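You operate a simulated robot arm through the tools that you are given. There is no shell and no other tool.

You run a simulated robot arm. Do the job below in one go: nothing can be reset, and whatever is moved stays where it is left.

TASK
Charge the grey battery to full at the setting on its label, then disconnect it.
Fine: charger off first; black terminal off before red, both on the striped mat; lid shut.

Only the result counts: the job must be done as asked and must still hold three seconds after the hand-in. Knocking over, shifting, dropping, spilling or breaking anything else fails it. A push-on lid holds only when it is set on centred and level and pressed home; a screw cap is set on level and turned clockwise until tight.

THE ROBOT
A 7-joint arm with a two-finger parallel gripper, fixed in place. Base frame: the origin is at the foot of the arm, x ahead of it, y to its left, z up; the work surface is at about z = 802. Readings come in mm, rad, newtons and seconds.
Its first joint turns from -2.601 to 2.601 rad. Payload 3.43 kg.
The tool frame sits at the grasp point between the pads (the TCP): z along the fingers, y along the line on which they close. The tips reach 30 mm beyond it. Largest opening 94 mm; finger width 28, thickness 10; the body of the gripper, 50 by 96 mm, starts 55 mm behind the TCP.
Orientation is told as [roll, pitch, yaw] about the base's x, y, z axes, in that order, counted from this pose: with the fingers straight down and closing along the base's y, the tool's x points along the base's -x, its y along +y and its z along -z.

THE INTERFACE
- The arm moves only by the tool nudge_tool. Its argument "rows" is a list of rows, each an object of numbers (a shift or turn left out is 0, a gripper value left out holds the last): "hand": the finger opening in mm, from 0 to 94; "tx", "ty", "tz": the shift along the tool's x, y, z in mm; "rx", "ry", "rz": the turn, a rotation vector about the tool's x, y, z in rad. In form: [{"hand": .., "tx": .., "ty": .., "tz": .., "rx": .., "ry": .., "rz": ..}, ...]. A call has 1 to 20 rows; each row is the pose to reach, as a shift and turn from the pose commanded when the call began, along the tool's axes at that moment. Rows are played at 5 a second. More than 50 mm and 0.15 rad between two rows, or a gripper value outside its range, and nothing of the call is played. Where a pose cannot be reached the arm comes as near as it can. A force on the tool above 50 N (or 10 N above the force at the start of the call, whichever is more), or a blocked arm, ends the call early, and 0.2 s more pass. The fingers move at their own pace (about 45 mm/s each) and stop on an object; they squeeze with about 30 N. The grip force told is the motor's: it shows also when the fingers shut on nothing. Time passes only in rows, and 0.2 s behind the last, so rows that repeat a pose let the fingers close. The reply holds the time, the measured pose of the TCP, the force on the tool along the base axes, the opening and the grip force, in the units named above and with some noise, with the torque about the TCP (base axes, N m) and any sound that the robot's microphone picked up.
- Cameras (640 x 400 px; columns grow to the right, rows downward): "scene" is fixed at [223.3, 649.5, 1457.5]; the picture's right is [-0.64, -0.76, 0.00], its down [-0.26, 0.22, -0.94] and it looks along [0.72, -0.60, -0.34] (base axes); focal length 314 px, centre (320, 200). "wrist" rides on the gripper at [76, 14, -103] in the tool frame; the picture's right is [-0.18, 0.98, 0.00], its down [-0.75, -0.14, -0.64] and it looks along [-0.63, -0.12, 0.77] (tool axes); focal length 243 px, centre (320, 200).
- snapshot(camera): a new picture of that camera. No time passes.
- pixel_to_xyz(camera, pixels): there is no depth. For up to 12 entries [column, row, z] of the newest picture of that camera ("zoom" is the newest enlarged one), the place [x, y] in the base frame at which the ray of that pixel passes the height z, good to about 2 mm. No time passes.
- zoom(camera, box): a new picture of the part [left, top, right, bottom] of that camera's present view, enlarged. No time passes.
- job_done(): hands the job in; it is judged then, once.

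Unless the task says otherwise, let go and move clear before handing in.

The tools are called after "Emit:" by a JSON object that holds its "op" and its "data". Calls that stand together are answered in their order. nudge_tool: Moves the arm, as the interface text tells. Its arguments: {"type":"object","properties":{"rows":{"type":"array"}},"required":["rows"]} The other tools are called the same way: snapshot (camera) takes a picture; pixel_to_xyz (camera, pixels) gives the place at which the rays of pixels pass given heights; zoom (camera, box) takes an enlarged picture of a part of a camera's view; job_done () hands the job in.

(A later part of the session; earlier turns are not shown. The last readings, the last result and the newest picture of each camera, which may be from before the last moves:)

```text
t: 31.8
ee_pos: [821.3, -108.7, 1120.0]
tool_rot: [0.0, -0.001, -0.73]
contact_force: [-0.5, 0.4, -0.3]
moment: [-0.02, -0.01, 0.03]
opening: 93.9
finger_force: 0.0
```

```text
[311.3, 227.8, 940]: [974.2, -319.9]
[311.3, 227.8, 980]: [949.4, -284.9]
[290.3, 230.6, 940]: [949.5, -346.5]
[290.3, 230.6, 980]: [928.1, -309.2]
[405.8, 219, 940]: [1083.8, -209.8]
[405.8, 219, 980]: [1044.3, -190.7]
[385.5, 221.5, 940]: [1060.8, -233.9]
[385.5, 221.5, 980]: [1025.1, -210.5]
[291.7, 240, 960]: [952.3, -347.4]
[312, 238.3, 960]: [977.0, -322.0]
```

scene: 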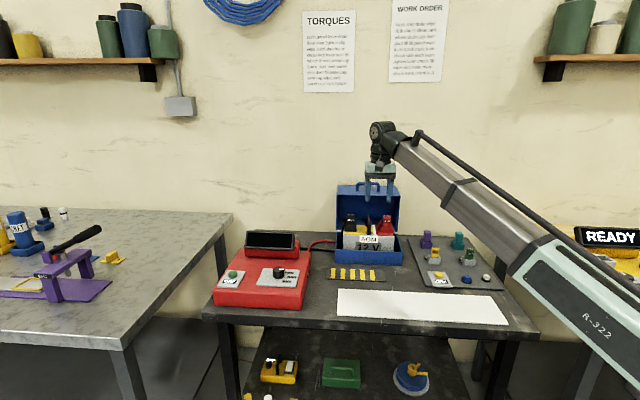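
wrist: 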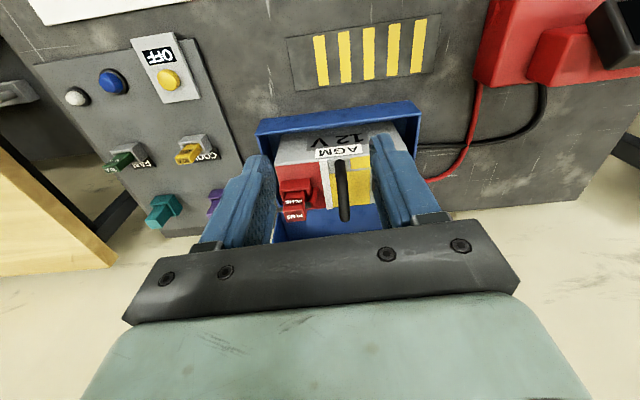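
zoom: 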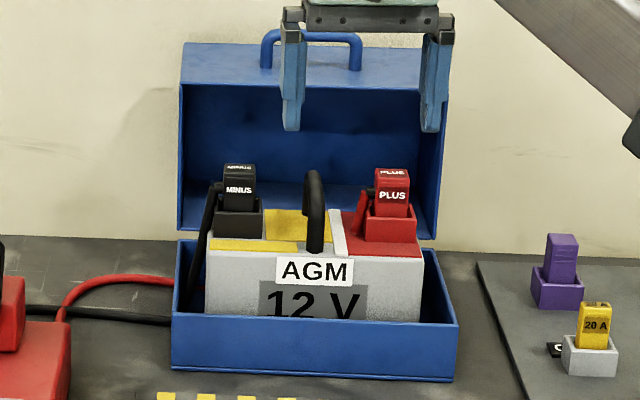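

The wrist readings came from the snapshot taken before my last 40 mm move. After correcting for that, the plug tops are at z≈967, PLUS is centred near (927,-291) and MINUS near (1028,-190). Next I'll go higher for a clean view of the lid and cables.

Emit:
{"op": "nudge_tool", "data": {"rows": [{"tz": -40}, {"tz": -80}, {"tx": -15, "tz": -120}, {"tx": -15, "tz": -120}]}}

Emit:
{"op": "snapshot", "data": {"camera": "wrist"}}

Emit:
{"op": "zoom", "data": {"camera": "wrist", "box": [230, 90, 430, 230]}}

Emit:
{"op": "zoom", "data": {"camera": "scene", "box": [325, 175, 415, 270]}}

```text
t: 32.8
ee_pos: [847.0, -120.4, 1214.9]
tool_rot: [0.022, -0.033, -0.729]
contact_force: [-0.6, -0.1, 0.4]
moment: [0.0, 0.0, -0.01]
opening: 94.2
finger_force: 0.0
out of reach, approached as far as the arm can: row 2, 3, 4
```

```text
taken
```

wrist: 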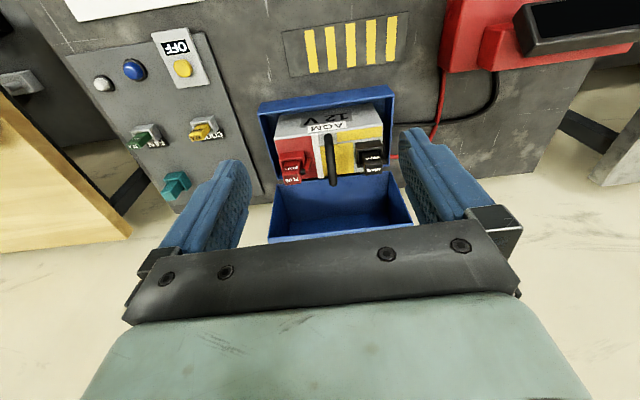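

```text
2.86 times, centred on (330, 160) of wrist
```

zoom: 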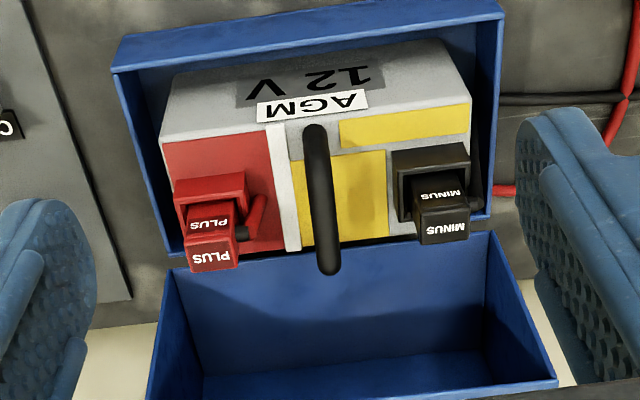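

```text
4.21 times, centred on (370, 222) of scene
```

zoom: 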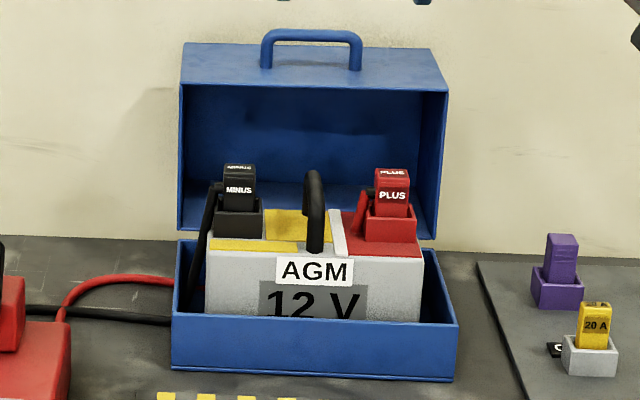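

Now the lid interior, the cables and the hinge rim are clear. The lid's handle sits on its (closed) front wall, which currently faces up. I'll triangulate the lid corners and refine the plug positions.

Emit:
{"op": "pixel_to_xyz", "data": {"camera": "scene", "pixels": [[336.8, 195.4, 1000], [336.8, 195.4, 1050], [400.4, 196.4, 1000], [400.4, 196.4, 1050], [336.3, 229.6, 880], [336.3, 229.6, 920], [397.8, 231, 880], [397.8, 231, 920], [337.5, 185.2, 1050], [396.5, 185.9, 1050], [368, 182.3, 1080]]}}

Emit:
{"op": "pixel_to_xyz", "data": {"camera": "wrist", "pixels": [[413, 223, 1000], [413, 223, 1050], [269.8, 229, 1000], [269.8, 229, 1050], [391.3, 171.2, 880], [391.3, 171.2, 920], [276.8, 183.8, 880], [276.8, 183.8, 920]]}}

Emit:
{"op": "pixel_to_xyz", "data": {"camera": "zoom", "pixels": [[172, 325, 880], [458, 327, 880], [172, 325, 860], [458, 327, 860]]}}

```text
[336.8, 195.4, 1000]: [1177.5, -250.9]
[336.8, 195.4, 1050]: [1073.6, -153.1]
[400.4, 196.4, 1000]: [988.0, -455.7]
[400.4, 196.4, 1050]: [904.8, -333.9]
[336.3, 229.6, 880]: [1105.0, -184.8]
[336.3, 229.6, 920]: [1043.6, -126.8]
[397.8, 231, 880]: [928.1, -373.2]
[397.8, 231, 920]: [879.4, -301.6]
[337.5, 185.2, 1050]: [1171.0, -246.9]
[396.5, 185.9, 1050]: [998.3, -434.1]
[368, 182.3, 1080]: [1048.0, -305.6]
```

```text
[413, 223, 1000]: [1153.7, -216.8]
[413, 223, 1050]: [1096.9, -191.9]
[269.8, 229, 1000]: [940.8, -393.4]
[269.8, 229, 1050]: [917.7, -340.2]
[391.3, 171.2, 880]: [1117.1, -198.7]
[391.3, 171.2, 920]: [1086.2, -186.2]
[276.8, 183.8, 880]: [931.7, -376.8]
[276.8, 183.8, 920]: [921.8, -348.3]
```

```text
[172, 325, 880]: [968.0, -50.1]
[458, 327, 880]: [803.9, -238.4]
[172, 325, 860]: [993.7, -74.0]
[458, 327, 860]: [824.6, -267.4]
```

The bench axes are at 45° to the base, with e1=(-.707,-.707) running right and e2=(.707,-.707) running back. The lid rim plane is vertical at the hinge, about 73 mm behind the plug centres. I'll come back down from the unreachable pose first.

Emit:
{"op": "nudge_tool", "data": {"rows": [{"tz": 40}, {"tz": 80}, {"tz": 100}, {"tz": 100}]}}

```text
t: 33.8
ee_pos: [844.7, -120.6, 1116.2]
tool_rot: [0.001, 0.001, -0.731]
contact_force: [0.0, -0.1, 0.1]
moment: [0.0, -0.05, -0.01]
opening: 94.1
finger_force: 0.1
```

Back at (845,-120,1116). Next I'll yaw to +45° so the fingers close front to back on the plug, away from the side cables, and approach above MINUS.

Emit:
{"op": "nudge_tool", "data": {"rows": [{"hand": 60, "tx": -8, "ty": 4, "rz": -0.14}, {"tx": -16, "ty": 8, "tz": 4, "rz": -0.28}, {"tx": -24, "ty": 12, "tz": 8, "rz": -0.42}, {"tx": -32, "ty": 16, "tz": 12, "rz": -0.56}, {"tx": -40, "ty": 20, "tz": 16, "rz": -0.7}, {"tx": -50, "ty": 24, "tz": 20, "rz": -0.84}, {"tx": -58, "ty": 28, "tz": 24, "rz": -0.98}, {"tx": -66, "ty": 32, "tz": 28, "rz": -1.12}, {"tx": -74, "ty": 36, "tz": 32, "rz": -1.26}, {"tx": -82, "ty": 39, "tz": 36, "rz": -1.4}, {"tx": -91, "ty": 41, "tz": 36, "rz": -1.515}, {"tx": -91, "ty": 41, "tz": 36, "rz": -1.515}]}}

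Emit:
{"op": "snapshot", "data": {"camera": "wrist"}}

Emit:
{"op": "zoom", "data": {"camera": "scene", "box": [310, 150, 430, 280]}}

```text
t: 36.4
ee_pos: [941.9, -149.6, 1080.5]
tool_rot: [0.001, 0.001, 0.787]
contact_force: [0.0, 0.6, -0.8]
moment: [-0.01, -0.01, 0.01]
opening: 60.0
finger_force: 0.2
```

```text
taken
```

wrist: 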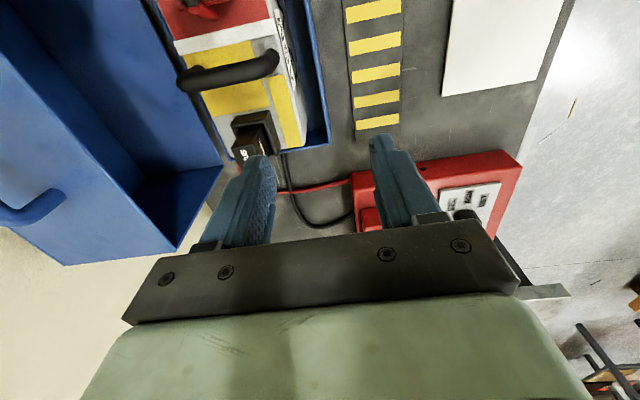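

```text
3.08 times, centred on (370, 215) of scene
```

zoom: 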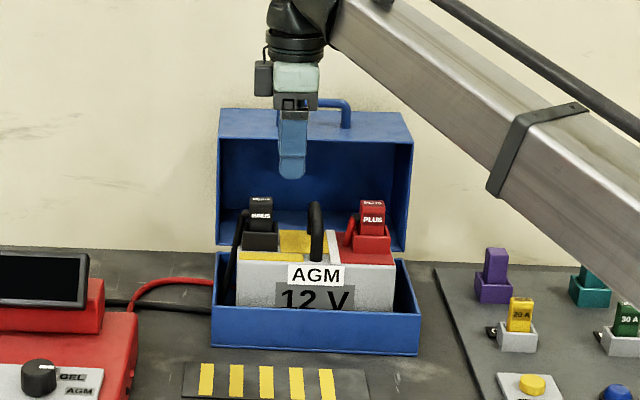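

This view shows the MINUS plug at (248,150) near the left fingertip. I'll zoom in for its exact edges.

Emit:
{"op": "zoom", "data": {"camera": "wrist", "box": [170, 70, 330, 190]}}

```text
3.33 times, centred on (250, 130) of wrist
```

zoom: 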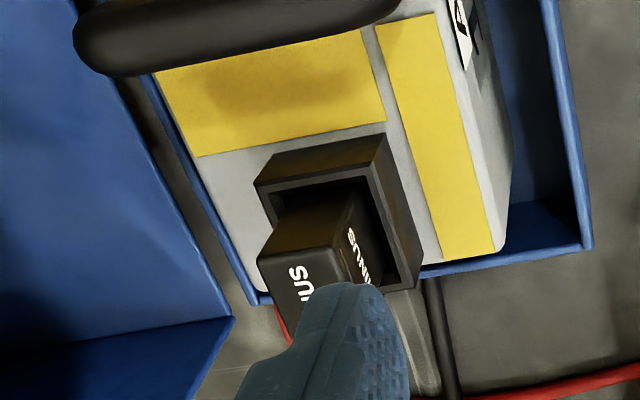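

Emit:
{"op": "pixel_to_xyz", "data": {"camera": "zoom", "pixels": [[258, 262, 966], [342, 248, 966], [258, 262, 970], [342, 248, 970], [256, 186, 937], [376, 160, 937], [418, 268, 937], [256, 186, 930], [376, 160, 930]]}}

```text
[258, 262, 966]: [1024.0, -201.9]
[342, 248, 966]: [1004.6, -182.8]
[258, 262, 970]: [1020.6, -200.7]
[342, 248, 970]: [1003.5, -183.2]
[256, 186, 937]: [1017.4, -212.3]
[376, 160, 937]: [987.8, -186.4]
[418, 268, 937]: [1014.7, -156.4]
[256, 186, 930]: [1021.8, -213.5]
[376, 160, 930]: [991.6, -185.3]
```

The MINUS plug is about 30×27 mm, centred at (1023.5,-184.5) with its top near 969. I'll move over it at z=1040 to check reach and alignment.

Emit:
{"op": "nudge_tool", "data": {"rows": [{"tx": -10, "ty": -25, "tz": 10}, {"tx": -20, "ty": -50, "tz": 20}, {"tx": -30, "ty": -70, "tz": 30}, {"tx": -33, "ty": -82.4, "tz": 40}, {"tx": -33, "ty": -82.4, "tz": 40}]}}

Emit:
{"op": "snapshot", "data": {"camera": "wrist"}}

Emit:
{"op": "zoom", "data": {"camera": "scene", "box": [310, 150, 430, 280]}}

```text
t: 37.6
ee_pos: [1024.8, -183.3, 1040.9]
tool_rot: [0.0, 0.0, 0.785]
contact_force: [0.1, 0.2, -0.8]
moment: [0.03, 0.02, 0.02]
opening: 59.8
finger_force: 0.0
```

```text
taken
```

wrist: 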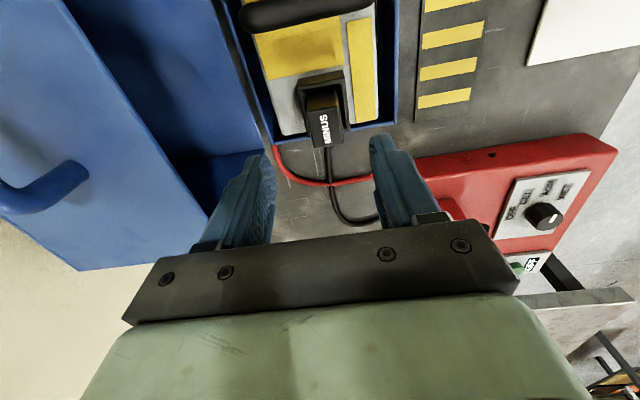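

```text
3.08 times, centred on (370, 215) of scene
```

zoom: 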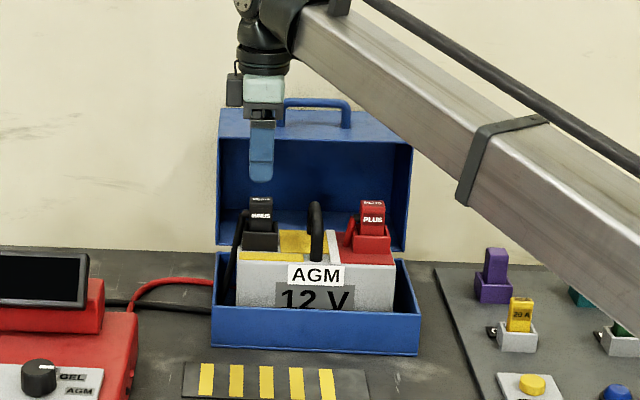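

Emit:
{"op": "zoom", "data": {"camera": "wrist", "box": [270, 50, 390, 160]}}

```text
3.64 times, centred on (330, 105) of wrist
```

zoom: 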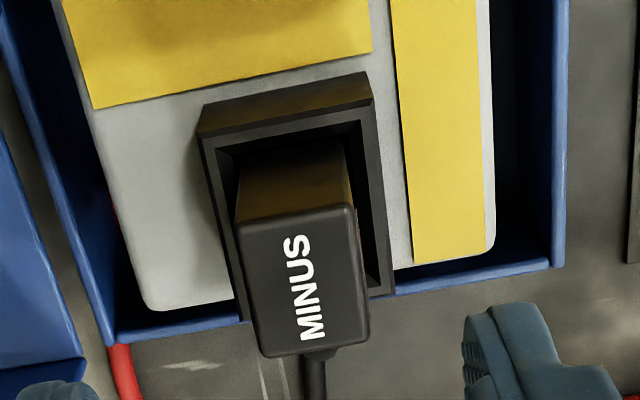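

Emit:
{"op": "pixel_to_xyz", "data": {"camera": "zoom", "pixels": [[238, 224, 969], [355, 206, 969], [369, 340, 969], [263, 356, 969], [306, 280, 969], [200, 135, 937], [368, 95, 937], [394, 292, 937]]}}

```text
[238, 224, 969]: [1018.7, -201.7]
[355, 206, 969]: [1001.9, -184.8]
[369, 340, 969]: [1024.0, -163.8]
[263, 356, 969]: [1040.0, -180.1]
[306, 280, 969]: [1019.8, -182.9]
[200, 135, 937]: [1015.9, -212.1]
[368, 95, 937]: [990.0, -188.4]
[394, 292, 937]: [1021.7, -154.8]
```

MINUS's centre refines to (1021,-182.6), 30×24 mm, aligned at 45°. I'll shift the 3 mm and descend to TCP z=973, then close.

Emit:
{"op": "nudge_tool", "data": {"rows": [{"tx": 2, "ty": 3, "tz": 15}, {"tx": 2, "ty": 3, "tz": 30}, {"tx": 2, "ty": 3, "tz": 45}, {"tx": 2, "ty": 3, "tz": 58}, {"tx": 2, "ty": 3, "tz": 67}, {"tx": 2, "ty": 3, "tz": 67}]}}

Emit:
{"op": "zoom", "data": {"camera": "scene", "box": [325, 190, 385, 250]}}

Emit:
{"op": "snapshot", "data": {"camera": "wrist"}}

```text
t: 39.0
ee_pos: [1022.4, -183.7, 971.3]
tool_rot: [0.0, 0.0, 0.787]
contact_force: [-0.3, -0.8, 0.2]
moment: [-0.01, -0.03, -0.05]
opening: 60.2
finger_force: 0.1
```

```text
6.67 times, centred on (355, 220) of scene
```

zoom: 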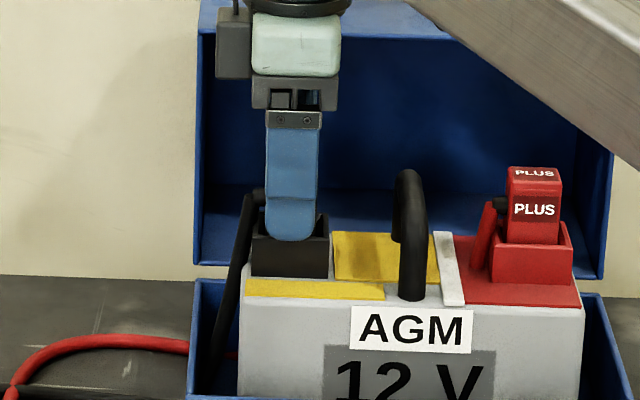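

```text
taken
```

wrist: 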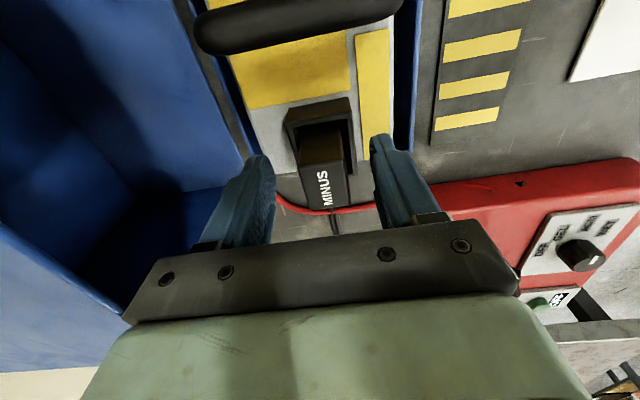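

The plug is centred between the fingers, with the tips just above the socket. I'll close on it.

Emit:
{"op": "nudge_tool", "data": {"rows": [{"hand": 10}, {"hand": 10}, {"hand": 10}, {"hand": 10}, {"hand": 10}]}}

```text
t: 40.2
ee_pos: [1022.1, -184.4, 972.6]
tool_rot: [-0.002, -0.001, 0.787]
contact_force: [-0.1, -1.1, 0.7]
moment: [0.03, -0.01, -0.04]
opening: 27.8
finger_force: 30.3
```

The grip is on at 27.8 mm with almost no side load. I'll pull straight up in small steps.

Emit:
{"op": "nudge_tool", "data": {"rows": [{"tz": -3}, {"tz": -6}, {"tz": -10}, {"tz": -15}, {"tz": -22}, {"tz": -30}, {"tz": -40}]}}

Emit:
{"op": "zoom", "data": {"camera": "scene", "box": [315, 170, 405, 260]}}

Emit:
{"op": "snapshot", "data": {"camera": "wrist"}}

```text
t: 41.8
ee_pos: [1019.5, -184.0, 1014.2]
tool_rot: [0.0, 0.001, 0.786]
contact_force: [0.3, -0.4, -0.8]
moment: [0.03, -0.01, 0.0]
opening: 27.8
finger_force: 29.9
```

```text
4.44 times, centred on (360, 215) of scene
```

zoom: 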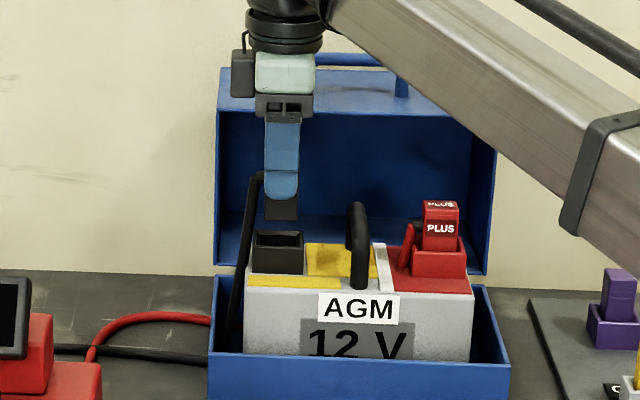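

```text
taken
```

wrist: 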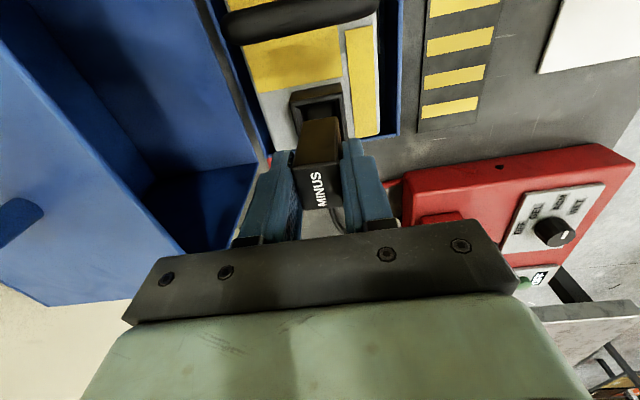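

The MINUS plug is out: the socket is empty in the scene zoom and the cable is trailing. I'll carry it forward over the box front to the bench-left part of the mat at about (929,-64).

Emit:
{"op": "nudge_tool", "data": {"rows": [{"ty": 15, "tz": -5}, {"tx": -3, "ty": 35, "tz": -5}, {"tx": -6, "ty": 55, "tz": -5}, {"tx": -9, "ty": 75, "tz": -5}, {"tx": -13, "ty": 95, "tz": -5}, {"tx": -17, "ty": 115, "tz": 0}, {"tx": -21, "ty": 135, "tz": 10}, {"tx": -21, "ty": 149, "tz": 30}, {"tx": -21, "ty": 149, "tz": 55}, {"tx": -21, "ty": 149, "tz": 80}, {"tx": -21, "ty": 149, "tz": 105}, {"tx": -21, "ty": 149, "tz": 120}, {"tx": -21, "ty": 149, "tz": 120}]}}

Emit:
{"op": "zoom", "data": {"camera": "scene", "box": [300, 200, 410, 300]}}

Emit:
{"op": "snapshot", "data": {"camera": "wrist"}}

```text
t: 44.6
ee_pos: [928.9, -64.4, 891.9]
tool_rot: [0.0, -0.001, 0.786]
contact_force: [1.8, 1.4, -1.3]
moment: [0.0, 0.0, -0.01]
opening: 28.1
finger_force: 29.9
```

```text
4.00 times, centred on (355, 250) of scene
```

zoom: 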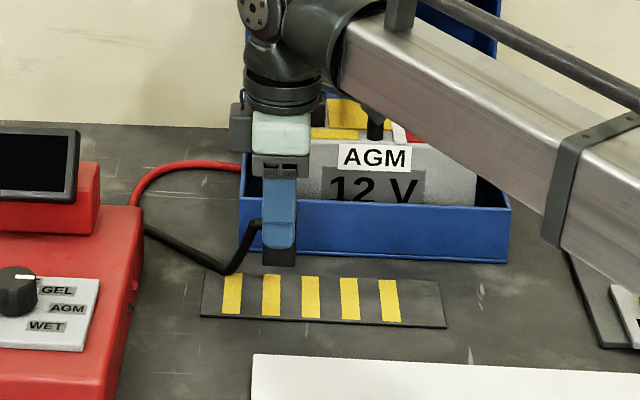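

```text
taken
```

wrist: 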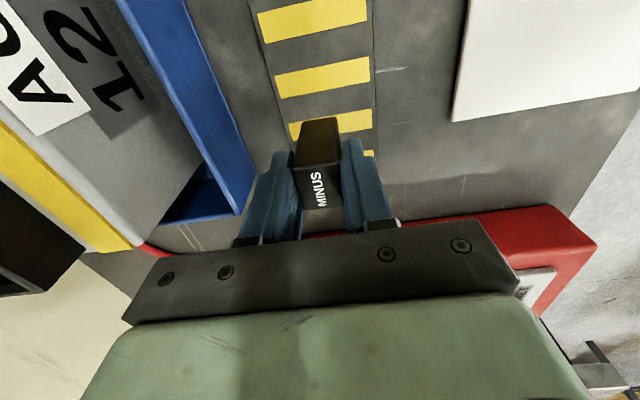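

The plug hangs over the mat, and its cable now runs directly from the charger. I'll check the mat outline before setting it down.

Emit:
{"op": "pixel_to_xyz", "data": {"camera": "zoom", "pixels": [[200, 315, 805], [445, 326, 805], [437, 281, 805], [207, 269, 805]]}}

Emit:
{"op": "pixel_to_xyz", "data": {"camera": "wrist", "pixels": [[250, 15, 805], [373, 0, 805], [374, 152, 805], [318, 120, 845]]}}

```text
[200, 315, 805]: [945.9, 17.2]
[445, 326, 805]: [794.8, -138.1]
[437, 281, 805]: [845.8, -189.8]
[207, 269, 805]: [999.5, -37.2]
```

```text
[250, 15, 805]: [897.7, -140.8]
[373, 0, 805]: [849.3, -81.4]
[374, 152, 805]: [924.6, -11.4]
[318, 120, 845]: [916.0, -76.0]
```

The mat's centre line is s≈697, so I'll nudge 5 mm forward and 15 mm bench-left and lower most of the way.

Emit:
{"op": "nudge_tool", "data": {"rows": [{"tx": -8, "ty": 3, "tz": 8}, {"tx": -15, "ty": 5, "tz": 18}, {"tx": -15, "ty": 5, "tz": 28}, {"tx": -15, "ty": 5, "tz": 34}, {"tx": -15, "ty": 5, "tz": 34}]}}

Emit:
{"op": "zoom", "data": {"camera": "scene", "box": [310, 230, 390, 290]}}

```text
t: 45.8
ee_pos: [938.6, -49.3, 857.8]
tool_rot: [-0.001, -0.001, 0.784]
contact_force: [0.0, 0.1, 1.6]
moment: [0.06, 0.01, 0.0]
opening: 27.6
finger_force: 30.1
```

```text
6.67 times, centred on (350, 260) of scene
```

zoom: 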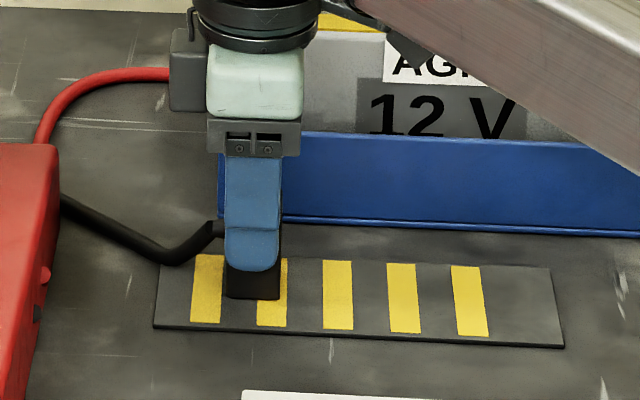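

The plug bottom is within a few millimetres of the mat. I'll step down slowly until the vertical force rises.

Emit:
{"op": "nudge_tool", "data": {"rows": [{"tz": 2}, {"tz": 3.5}, {"tz": 3.5}]}}

Emit:
{"op": "nudge_tool", "data": {"rows": [{"tz": 1}, {"tz": 2}, {"tz": 2}]}}

```text
t: 46.6
ee_pos: [936.7, -49.9, 856.5]
tool_rot: [0.0, -0.001, 0.784]
contact_force: [-4.4, 4.2, 28.8]
moment: [0.07, 0.05, -0.01]
opening: 27.7
finger_force: 29.9
```

```text
t: 47.4
ee_pos: [936.0, -48.8, 852.7]
tool_rot: [-0.003, -0.003, 0.785]
contact_force: [0.8, 5.5, 28.1]
moment: [0.14, -0.01, 0.01]
opening: 28.0
finger_force: 29.9
```

It's seated on the mat with about 28 N of force. I'll ease off 4 mm, open the fingers and rise.

Emit:
{"op": "nudge_tool", "data": {"rows": [{"tz": -3}, {"tz": -4, "hand": 40}, {"tz": -4, "hand": 54}, {"tz": -4, "hand": 54}, {"tz": -4, "hand": 54}]}}

Emit:
{"op": "zoom", "data": {"camera": "scene", "box": [310, 230, 390, 290]}}

Emit:
{"op": "snapshot", "data": {"camera": "wrist"}}

```text
t: 48.6
ee_pos: [937.5, -50.2, 856.7]
tool_rot: [-0.001, 0.0, 0.785]
contact_force: [0.2, 0.2, -0.7]
moment: [-0.02, 0.01, -0.03]
opening: 54.0
finger_force: 0.1
```

```text
6.67 times, centred on (350, 260) of scene
```

zoom: 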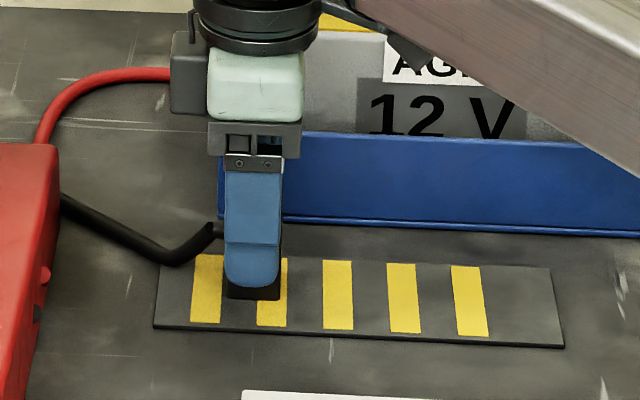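

```text
taken
```

wrist: 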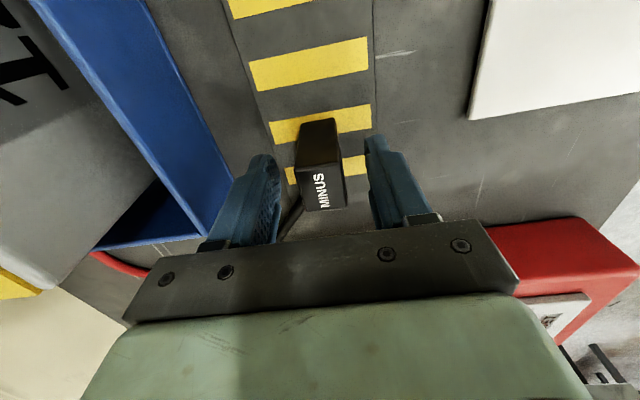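

The MINUS plug stands upright on the mat. I'll rise straight up and then move above PLUS.

Emit:
{"op": "nudge_tool", "data": {"rows": [{"tz": -25, "hand": 60}, {"tz": -60}, {"tz": -100}, {"tz": -145}, {"tz": -185}, {"tx": 25, "ty": -23, "tz": -185}, {"tx": 55, "ty": -50, "tz": -185}, {"tx": 85, "ty": -78, "tz": -185}, {"tx": 115, "ty": -106, "tz": -185}, {"tx": 145, "ty": -134, "tz": -185}, {"tx": 170, "ty": -157, "tz": -185}, {"tx": 178, "ty": -164, "tz": -185}, {"tx": 178, "ty": -164, "tz": -185}]}}

Emit:
{"op": "snapshot", "data": {"camera": "wrist"}}

Emit:
{"op": "zoom", "data": {"camera": "wrist", "box": [260, 50, 400, 160]}}

Emit:
{"op": "zoom", "data": {"camera": "scene", "box": [300, 170, 430, 290]}}

```text
t: 51.4
ee_pos: [925.0, -292.9, 1041.6]
tool_rot: [0.001, 0.0, 0.785]
contact_force: [0.0, 1.3, -0.3]
moment: [-0.03, -0.01, -0.03]
opening: 60.1
finger_force: 0.1
```

```text
taken
```

wrist: 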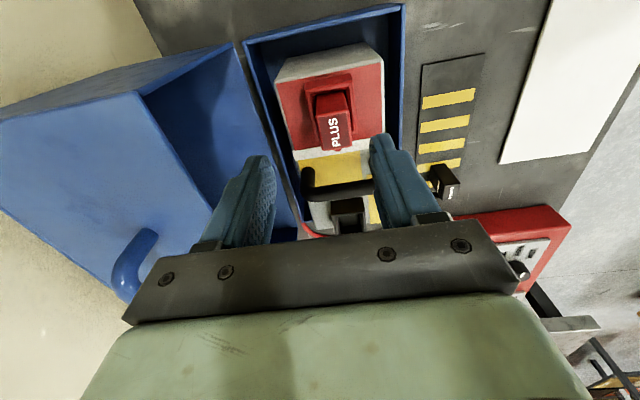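

```text
3.64 times, centred on (330, 105) of wrist
```

zoom: 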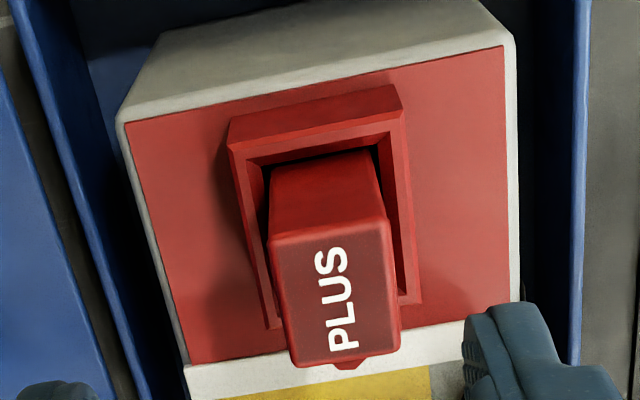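

```text
3.33 times, centred on (365, 230) of scene
```

zoom: 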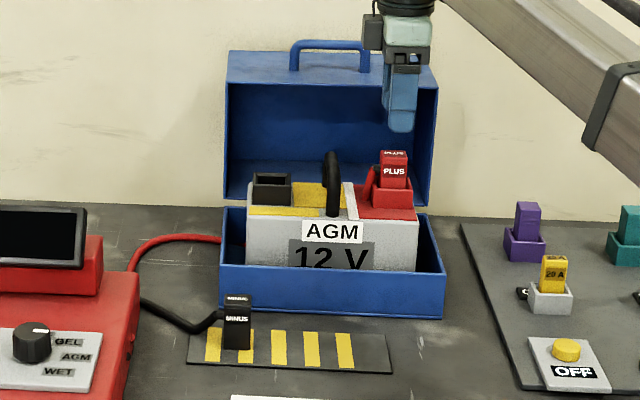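

MINUS is standing well inside the mat. Now I'll measure the PLUS plug top from this view.

Emit:
{"op": "pixel_to_xyz", "data": {"camera": "wrist", "pixels": [[316.3, 116, 969], [348.4, 111, 969], [351.7, 145.7, 969], [323.1, 150.7, 969]]}}

```text
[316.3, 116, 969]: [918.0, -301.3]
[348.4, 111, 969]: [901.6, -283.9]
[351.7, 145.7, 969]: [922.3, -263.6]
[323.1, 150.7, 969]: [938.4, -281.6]
```

PLUS's centre is at (920,-282.6), so I'll shift about 11 mm forward and 4 mm bench-left, descend to z=973 and close.

Emit:
{"op": "nudge_tool", "data": {"rows": [{"tx": -3.8, "ty": 10.7, "tz": 5}, {"tx": -3.8, "ty": 10.7, "tz": 20}, {"tx": -3.8, "ty": 10.7, "tz": 38}, {"tx": -3.8, "ty": 10.7, "tz": 55}, {"tx": -3.8, "ty": 10.7, "tz": 68}, {"tx": -3.8, "ty": 10.7, "tz": 68}]}}

Emit:
{"op": "zoom", "data": {"camera": "scene", "box": [345, 185, 425, 255]}}

Emit:
{"op": "snapshot", "data": {"camera": "wrist"}}

```text
t: 52.8
ee_pos: [920.6, -279.3, 975.5]
tool_rot: [0.0, 0.001, 0.788]
contact_force: [0.4, 0.3, 0.2]
moment: [0.01, 0.0, 0.01]
opening: 60.2
finger_force: 0.1
```

```text
5.71 times, centred on (385, 220) of scene
```

zoom: 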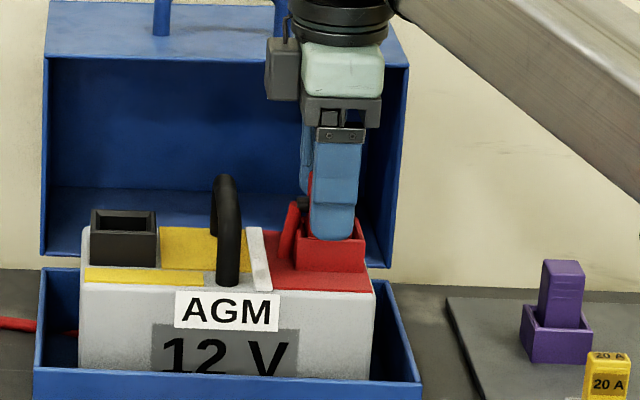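

```text
taken
```

wrist: 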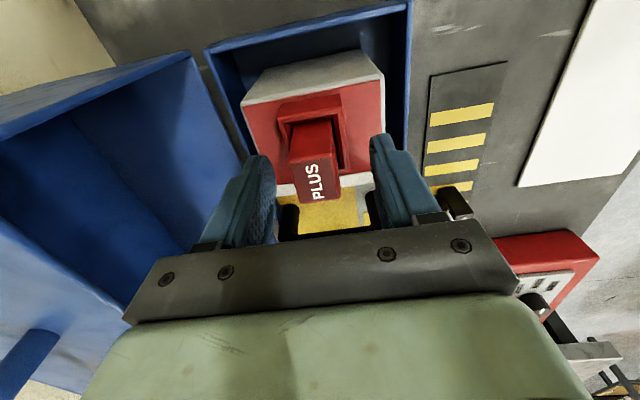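

The plug sits about 3 mm to the back of the finger centre. I'll shift back 2.5 mm and close.

Emit:
{"op": "nudge_tool", "data": {"rows": [{"ty": -2.5, "tz": 1}, {"ty": -2.5, "tz": 1, "hand": 10}, {"ty": -2.5, "tz": 1, "hand": 10}, {"ty": -2.5, "tz": 1, "hand": 10}, {"ty": -2.5, "tz": 1, "hand": 10}, {"ty": -2.5, "tz": 1, "hand": 10}]}}

```text
t: 54.2
ee_pos: [922.0, -282.5, 974.0]
tool_rot: [0.0, -0.001, 0.786]
contact_force: [-0.3, 0.3, 0.6]
moment: [-0.05, -0.01, 0.01]
opening: 27.8
finger_force: 30.3
```

The grip is on at 27.8 mm with no side load. I'll pull straight up.

Emit:
{"op": "nudge_tool", "data": {"rows": [{"tz": -3}, {"tz": -6}, {"tz": -10}, {"tz": -15}, {"tz": -22}, {"tz": -30}, {"tz": -42}]}}

Emit:
{"op": "zoom", "data": {"camera": "scene", "box": [300, 170, 430, 290]}}

Emit:
{"op": "snapshot", "data": {"camera": "wrist"}}

```text
t: 55.8
ee_pos: [924.1, -281.0, 1014.2]
tool_rot: [-0.001, 0.0, 0.785]
contact_force: [-0.4, -0.4, -0.6]
moment: [0.03, 0.02, 0.01]
opening: 27.9
finger_force: 29.9
```

```text
3.33 times, centred on (365, 230) of scene
```

zoom: 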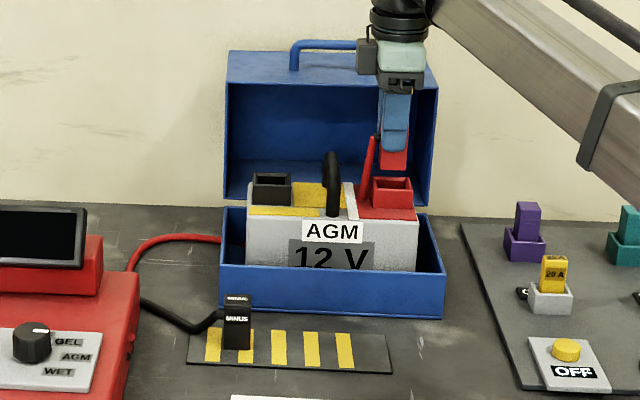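

```text
taken
```

wrist: 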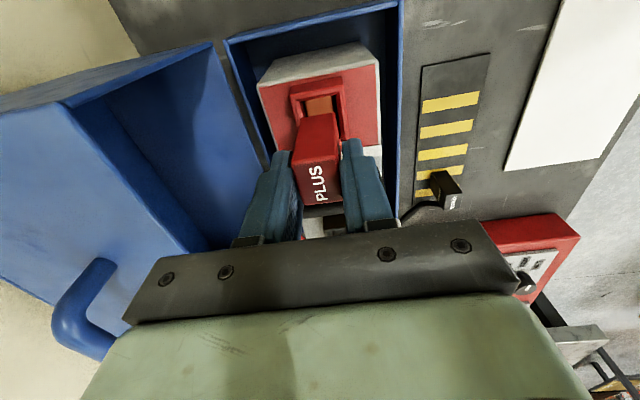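

PLUS is out too. I'll move it forward first to stay clear of the battery handle, then bench-left, and down to the mat at about (864,-122).

Emit:
{"op": "nudge_tool", "data": {"rows": [{"ty": 10, "tz": -10}, {"ty": 35, "tz": -12}, {"ty": 65, "tz": -12}, {"ty": 95, "tz": -12}, {"tx": -10, "ty": 125, "tz": -12}, {"tx": -30, "ty": 150, "tz": -5}, {"tx": -55, "ty": 155, "tz": 5}, {"tx": -70, "ty": 155, "tz": 30}, {"tx": -70, "ty": 155, "tz": 60}, {"tx": -70, "ty": 155, "tz": 90}, {"tx": -70, "ty": 155, "tz": 120}, {"tx": -70, "ty": 155, "tz": 140}, {"tx": -70, "ty": 155, "tz": 140}]}}

Emit:
{"op": "zoom", "data": {"camera": "scene", "box": [300, 210, 410, 290]}}

Emit:
{"op": "snapshot", "data": {"camera": "wrist"}}

```text
t: 58.6
ee_pos: [862.8, -124.5, 874.0]
tool_rot: [-0.001, 0.002, 0.785]
contact_force: [0.2, -0.5, -0.7]
moment: [0.05, 0.01, -0.01]
opening: 27.7
finger_force: 30.1
```

```text
5.00 times, centred on (355, 250) of scene
```

zoom: 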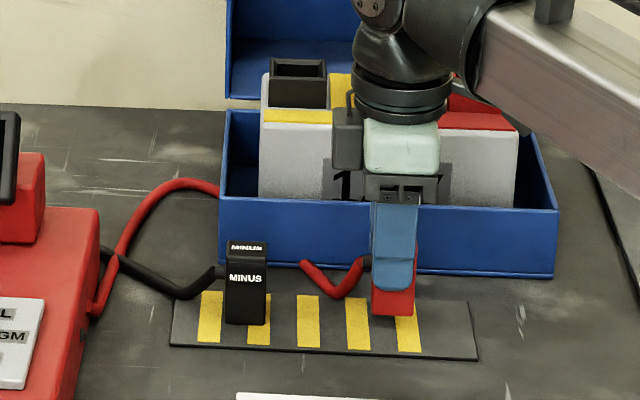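

```text
taken
```

wrist: 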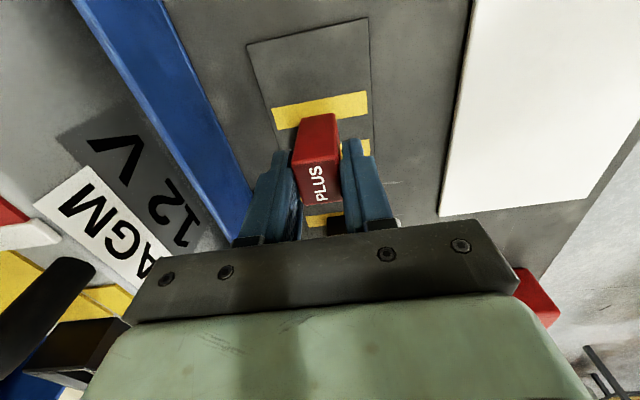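

The PLUS plug is above the mat. I'll lower it towards contact, which was near z=857 for MINUS.

Emit:
{"op": "nudge_tool", "data": {"rows": [{"tz": 6}, {"tz": 12}, {"tz": 15}, {"tz": 15}]}}

Emit:
{"op": "nudge_tool", "data": {"rows": [{"tz": 1.5}, {"tz": 3}, {"tz": 3}]}}

```text
t: 59.6
ee_pos: [862.1, -124.0, 859.9]
tool_rot: [-0.001, -0.001, 0.785]
contact_force: [-0.8, 0.5, 15.7]
moment: [-0.12, -0.04, -0.01]
opening: 28.0
finger_force: 30.4
```

```text
t: 60.4
ee_pos: [861.7, -123.9, 858.7]
tool_rot: [-0.002, -0.002, 0.786]
contact_force: [-2.7, 5.5, 28.9]
moment: [0.08, -0.01, 0.0]
opening: 27.8
finger_force: 29.6
```

Contact with the mat is clear, at 29 N upward. I'll ease off, release and rise.

Emit:
{"op": "nudge_tool", "data": {"rows": [{"tz": -2}, {"tz": -3, "hand": 40}, {"tz": -3, "hand": 54}, {"tz": -3, "hand": 54}, {"tz": -3, "hand": 54}]}}

Emit:
{"op": "nudge_tool", "data": {"rows": [{"tz": -15}, {"tz": -40}, {"tz": -80}, {"tz": -120}, {"tz": -160}, {"tz": -200}, {"tz": -200}]}}

Emit:
{"op": "snapshot", "data": {"camera": "scene"}}

Emit:
{"op": "zoom", "data": {"camera": "scene", "box": [300, 170, 430, 290]}}

Emit:
{"op": "snapshot", "data": {"camera": "wrist"}}

```text
t: 61.6
ee_pos: [861.9, -124.6, 859.6]
tool_rot: [0.0, -0.001, 0.785]
contact_force: [0.7, -0.6, 0.3]
moment: [0.01, 0.0, 0.0]
opening: 54.1
finger_force: 0.1
```

```text
t: 63.2
ee_pos: [864.6, -125.1, 1058.3]
tool_rot: [-0.001, -0.001, 0.785]
contact_force: [-1.2, 0.0, 0.1]
moment: [-0.01, 0.0, 0.02]
opening: 53.8
finger_force: 0.1
```

```text
taken
```

scene: 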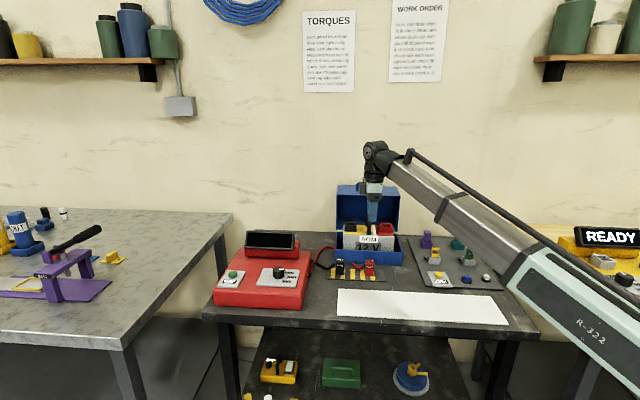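

```text
3.33 times, centred on (365, 230) of scene
```

zoom: 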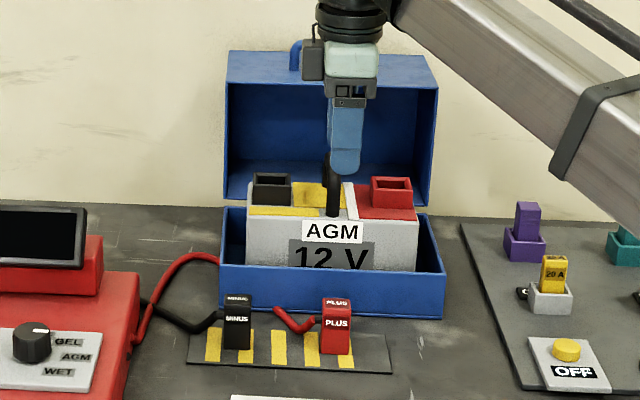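

```text
taken
```

wrist: 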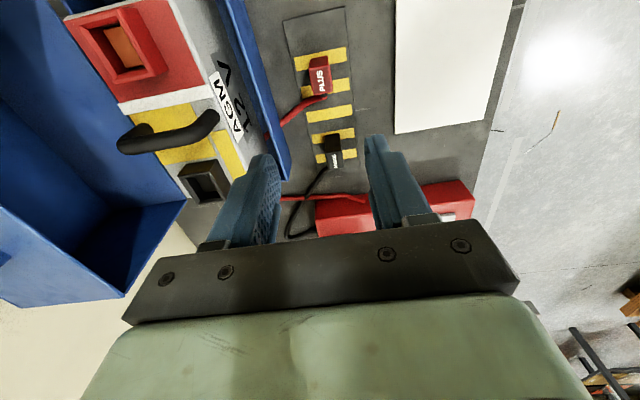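

Both plugs stand upright on the mat. Next is the lid: I'll approach its handle from above the front, with the tool tilted 0.4 rad towards the back, stopping short so I can measure the bar.

Emit:
{"op": "nudge_tool", "data": {"rows": [{"hand": 40, "ty": -15, "tz": -20}, {"ty": -40, "tz": -40, "rx": 0.03}, {"ty": -70, "tz": -57, "rx": 0.1}, {"ty": -105, "tz": -57, "rx": 0.18}, {"ty": -140, "tz": -57, "rx": 0.26}, {"ty": -175, "tz": -57, "rx": 0.33}, {"ty": -205, "tz": -57, "rx": 0.4}, {"ty": -205, "tz": -57, "rx": 0.4}]}}

Emit:
{"op": "snapshot", "data": {"camera": "wrist"}}

Emit:
{"op": "zoom", "data": {"camera": "scene", "box": [310, 150, 430, 250]}}

```text
t: 65.0
ee_pos: [1007.8, -268.8, 1116.0]
tool_rot: [-0.402, 0.0, 0.786]
contact_force: [-0.3, -0.4, 0.7]
moment: [0.02, 0.02, 0.0]
opening: 40.4
finger_force: 0.1
```

```text
taken
```

wrist: 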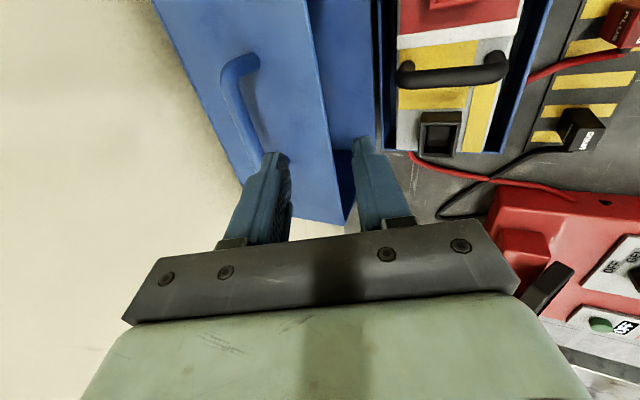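

```text
4.00 times, centred on (370, 200) of scene
```

zoom: 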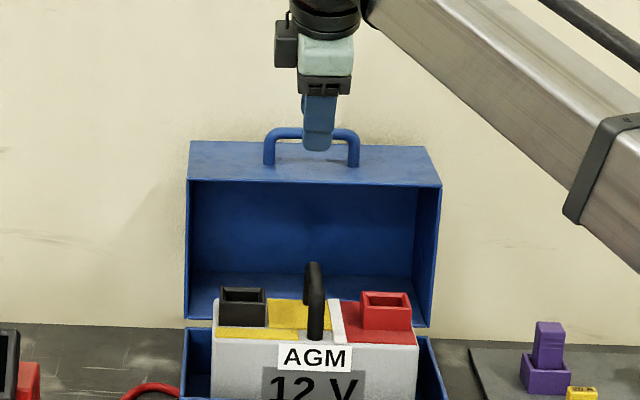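

The lid handle is clearly visible at wrist (240,100) and scene (313,145 in zoom). I'll zoom in and triangulate the bar.

Emit:
{"op": "zoom", "data": {"camera": "wrist", "box": [160, 20, 340, 180]}}

Emit:
{"op": "zoom", "data": {"camera": "scene", "box": [330, 165, 410, 215]}}

```text
2.50 times, centred on (250, 100) of wrist
```

zoom: 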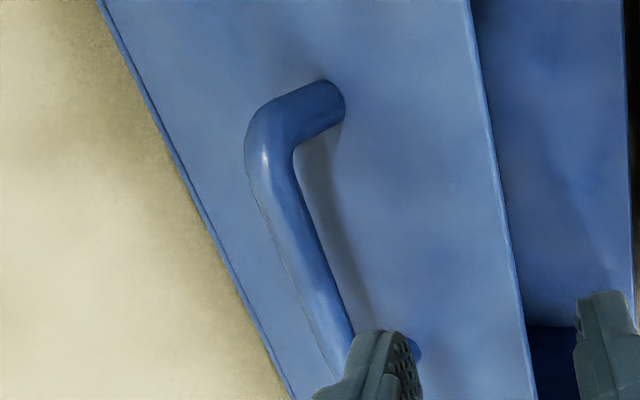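

```text
8.00 times, centred on (370, 190) of scene
```

zoom: 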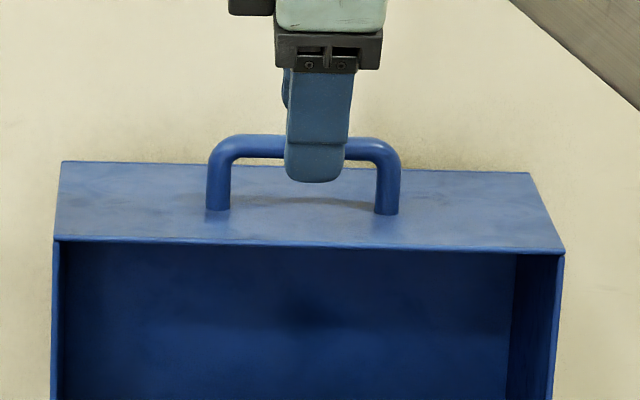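

Emit:
{"op": "pixel_to_xyz", "data": {"camera": "scene", "pixels": [[378.5, 184, 1050], [378.5, 184, 1080], [378.4, 191.3, 1020], [378.4, 191.3, 1050], [357.4, 183.8, 1050], [357.4, 183.8, 1080], [368, 183.5, 1060], [368, 183.5, 1070]]}}

Emit:
{"op": "pixel_to_xyz", "data": {"camera": "wrist", "pixels": [[230, 76, 1050], [230, 76, 1080], [254, 62, 1020], [254, 62, 1050], [252, 140, 1060], [252, 140, 1080]]}}

```text
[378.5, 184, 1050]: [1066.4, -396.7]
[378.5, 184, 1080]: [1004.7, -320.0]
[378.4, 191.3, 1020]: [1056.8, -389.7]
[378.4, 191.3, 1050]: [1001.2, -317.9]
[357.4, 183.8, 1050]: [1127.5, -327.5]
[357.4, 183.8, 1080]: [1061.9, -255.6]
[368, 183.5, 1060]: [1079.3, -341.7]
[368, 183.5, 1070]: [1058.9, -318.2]
```

```text
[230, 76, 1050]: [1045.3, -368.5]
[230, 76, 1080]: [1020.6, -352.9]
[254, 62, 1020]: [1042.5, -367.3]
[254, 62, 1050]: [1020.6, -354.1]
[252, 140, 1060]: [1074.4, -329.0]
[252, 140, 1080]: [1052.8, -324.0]
```

The handle bar (about 14 mm thick) runs parallel to e1, centred near (1066,-327,1065), with the lid face about 32 mm below it. I'll move 61 mm further back at this height so the fingers sit just above the bar, and check.

Emit:
{"op": "nudge_tool", "data": {"rows": [{"hand": 32, "ty": -18.7, "tz": 7.9}, {"ty": -37.4, "tz": 15.9}, {"ty": -56, "tz": 23.8}, {"ty": -56, "tz": 23.8}]}}

Emit:
{"op": "snapshot", "data": {"camera": "wrist"}}

Emit:
{"op": "zoom", "data": {"camera": "wrist", "box": [230, 80, 410, 220]}}

Emit:
{"op": "zoom", "data": {"camera": "scene", "box": [330, 165, 410, 215]}}

```text
t: 66.0
ee_pos: [1052.3, -311.0, 1119.5]
tool_rot: [-0.398, 0.0, 0.785]
contact_force: [-0.3, -0.2, -1.5]
moment: [0.01, 0.03, -0.03]
opening: 32.1
finger_force: 0.0
```

```text
taken
```

wrist: 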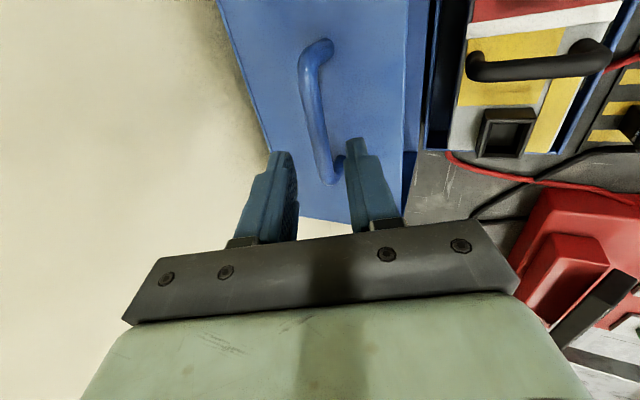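

```text
2.86 times, centred on (320, 150) of wrist
```

zoom: 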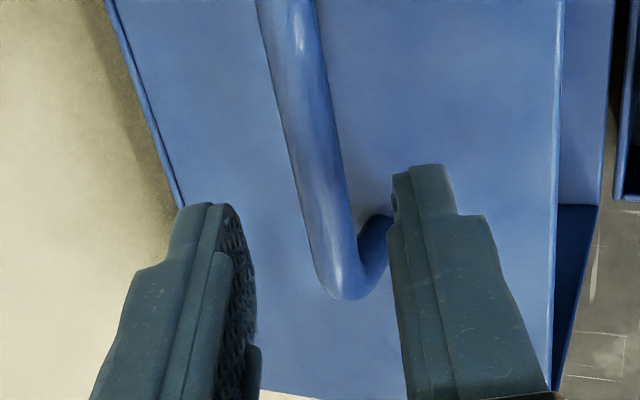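

```text
8.00 times, centred on (370, 190) of scene
```

zoom: 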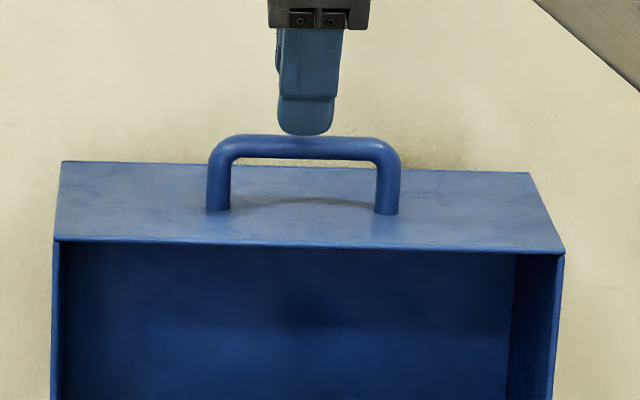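

The bar lies right on the tool axis (column 320 in the wrist view) between the open fingers. I'll descend 43 mm along the tool axis so the fingers straddle it.

Emit:
{"op": "nudge_tool", "data": {"rows": [{"tz": 12}, {"tz": 24}, {"tz": 34}, {"tz": 42}, {"tz": 42}]}}

Emit:
{"op": "zoom", "data": {"camera": "wrist", "box": [230, 80, 410, 220]}}

Emit:
{"op": "zoom", "data": {"camera": "scene", "box": [330, 165, 410, 215]}}

```text
t: 67.2
ee_pos: [1062.8, -323.6, 1078.1]
tool_rot: [-0.401, 0.0, 0.787]
contact_force: [0.2, 0.2, 0.7]
moment: [-0.03, 0.01, -0.02]
opening: 31.9
finger_force: 0.1
```

```text
2.86 times, centred on (320, 150) of wrist
```

zoom: 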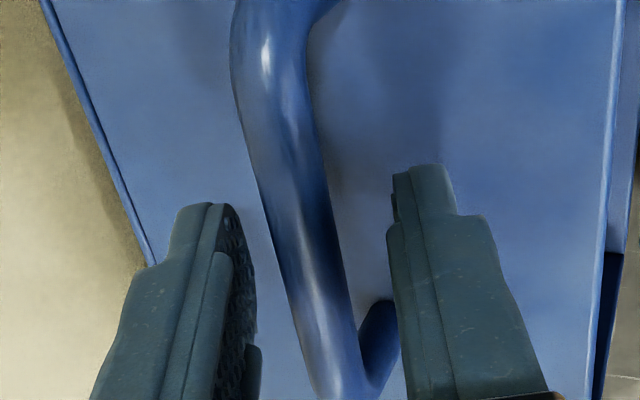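

```text
8.00 times, centred on (370, 190) of scene
```

zoom: 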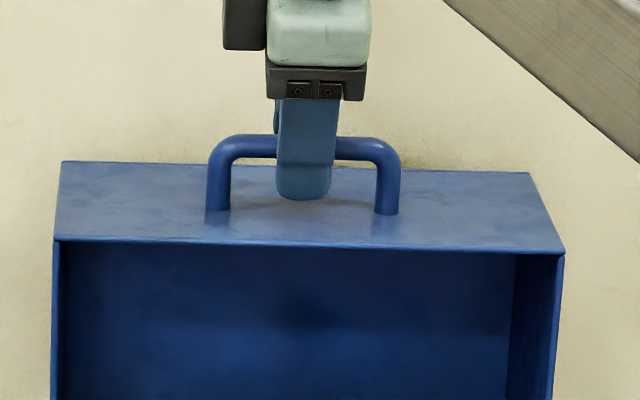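

The fingers straddle the bar. I'll narrow to a 20 mm cage around it, then pull along the hinge arc for the first 10° and check.

Emit:
{"op": "nudge_tool", "data": {"rows": [{"hand": 20}, {"hand": 20}, {"ty": 7.4, "tz": -5.1}, {"ty": 14.8, "tz": -10.2}, {"ty": 22.6, "tz": -14.7}, {"ty": 30.4, "tz": -19.1}, {"ty": 30.4, "tz": -19.1}]}}

Emit:
{"op": "zoom", "data": {"camera": "wrist", "box": [200, 50, 440, 220]}}

Emit:
{"op": "zoom", "data": {"camera": "scene", "box": [310, 160, 430, 260]}}

```text
t: 68.8
ee_pos: [1037.1, -299.0, 1083.8]
tool_rot: [-0.4, 0.0, 0.786]
contact_force: [3.3, -3.1, 3.5]
moment: [-0.06, -0.14, -0.04]
opening: 23.3
finger_force: 2.7
```

```text
2.35 times, centred on (320, 135) of wrist
```

zoom: 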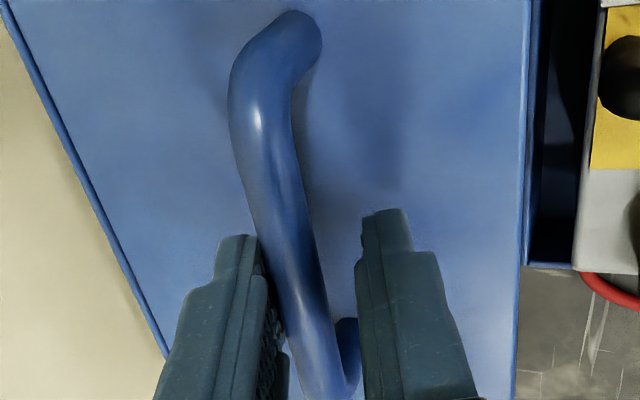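

```text
4.00 times, centred on (370, 210) of scene
```

zoom: 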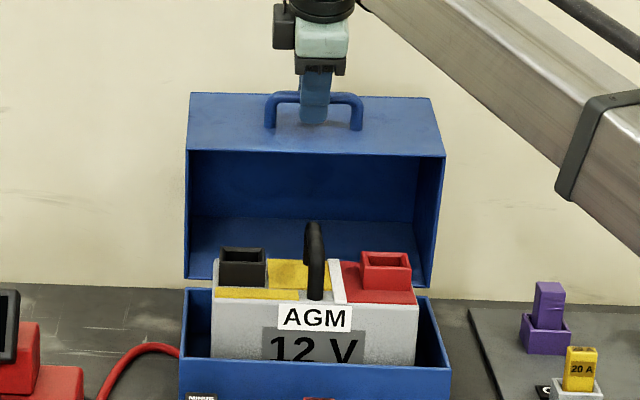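

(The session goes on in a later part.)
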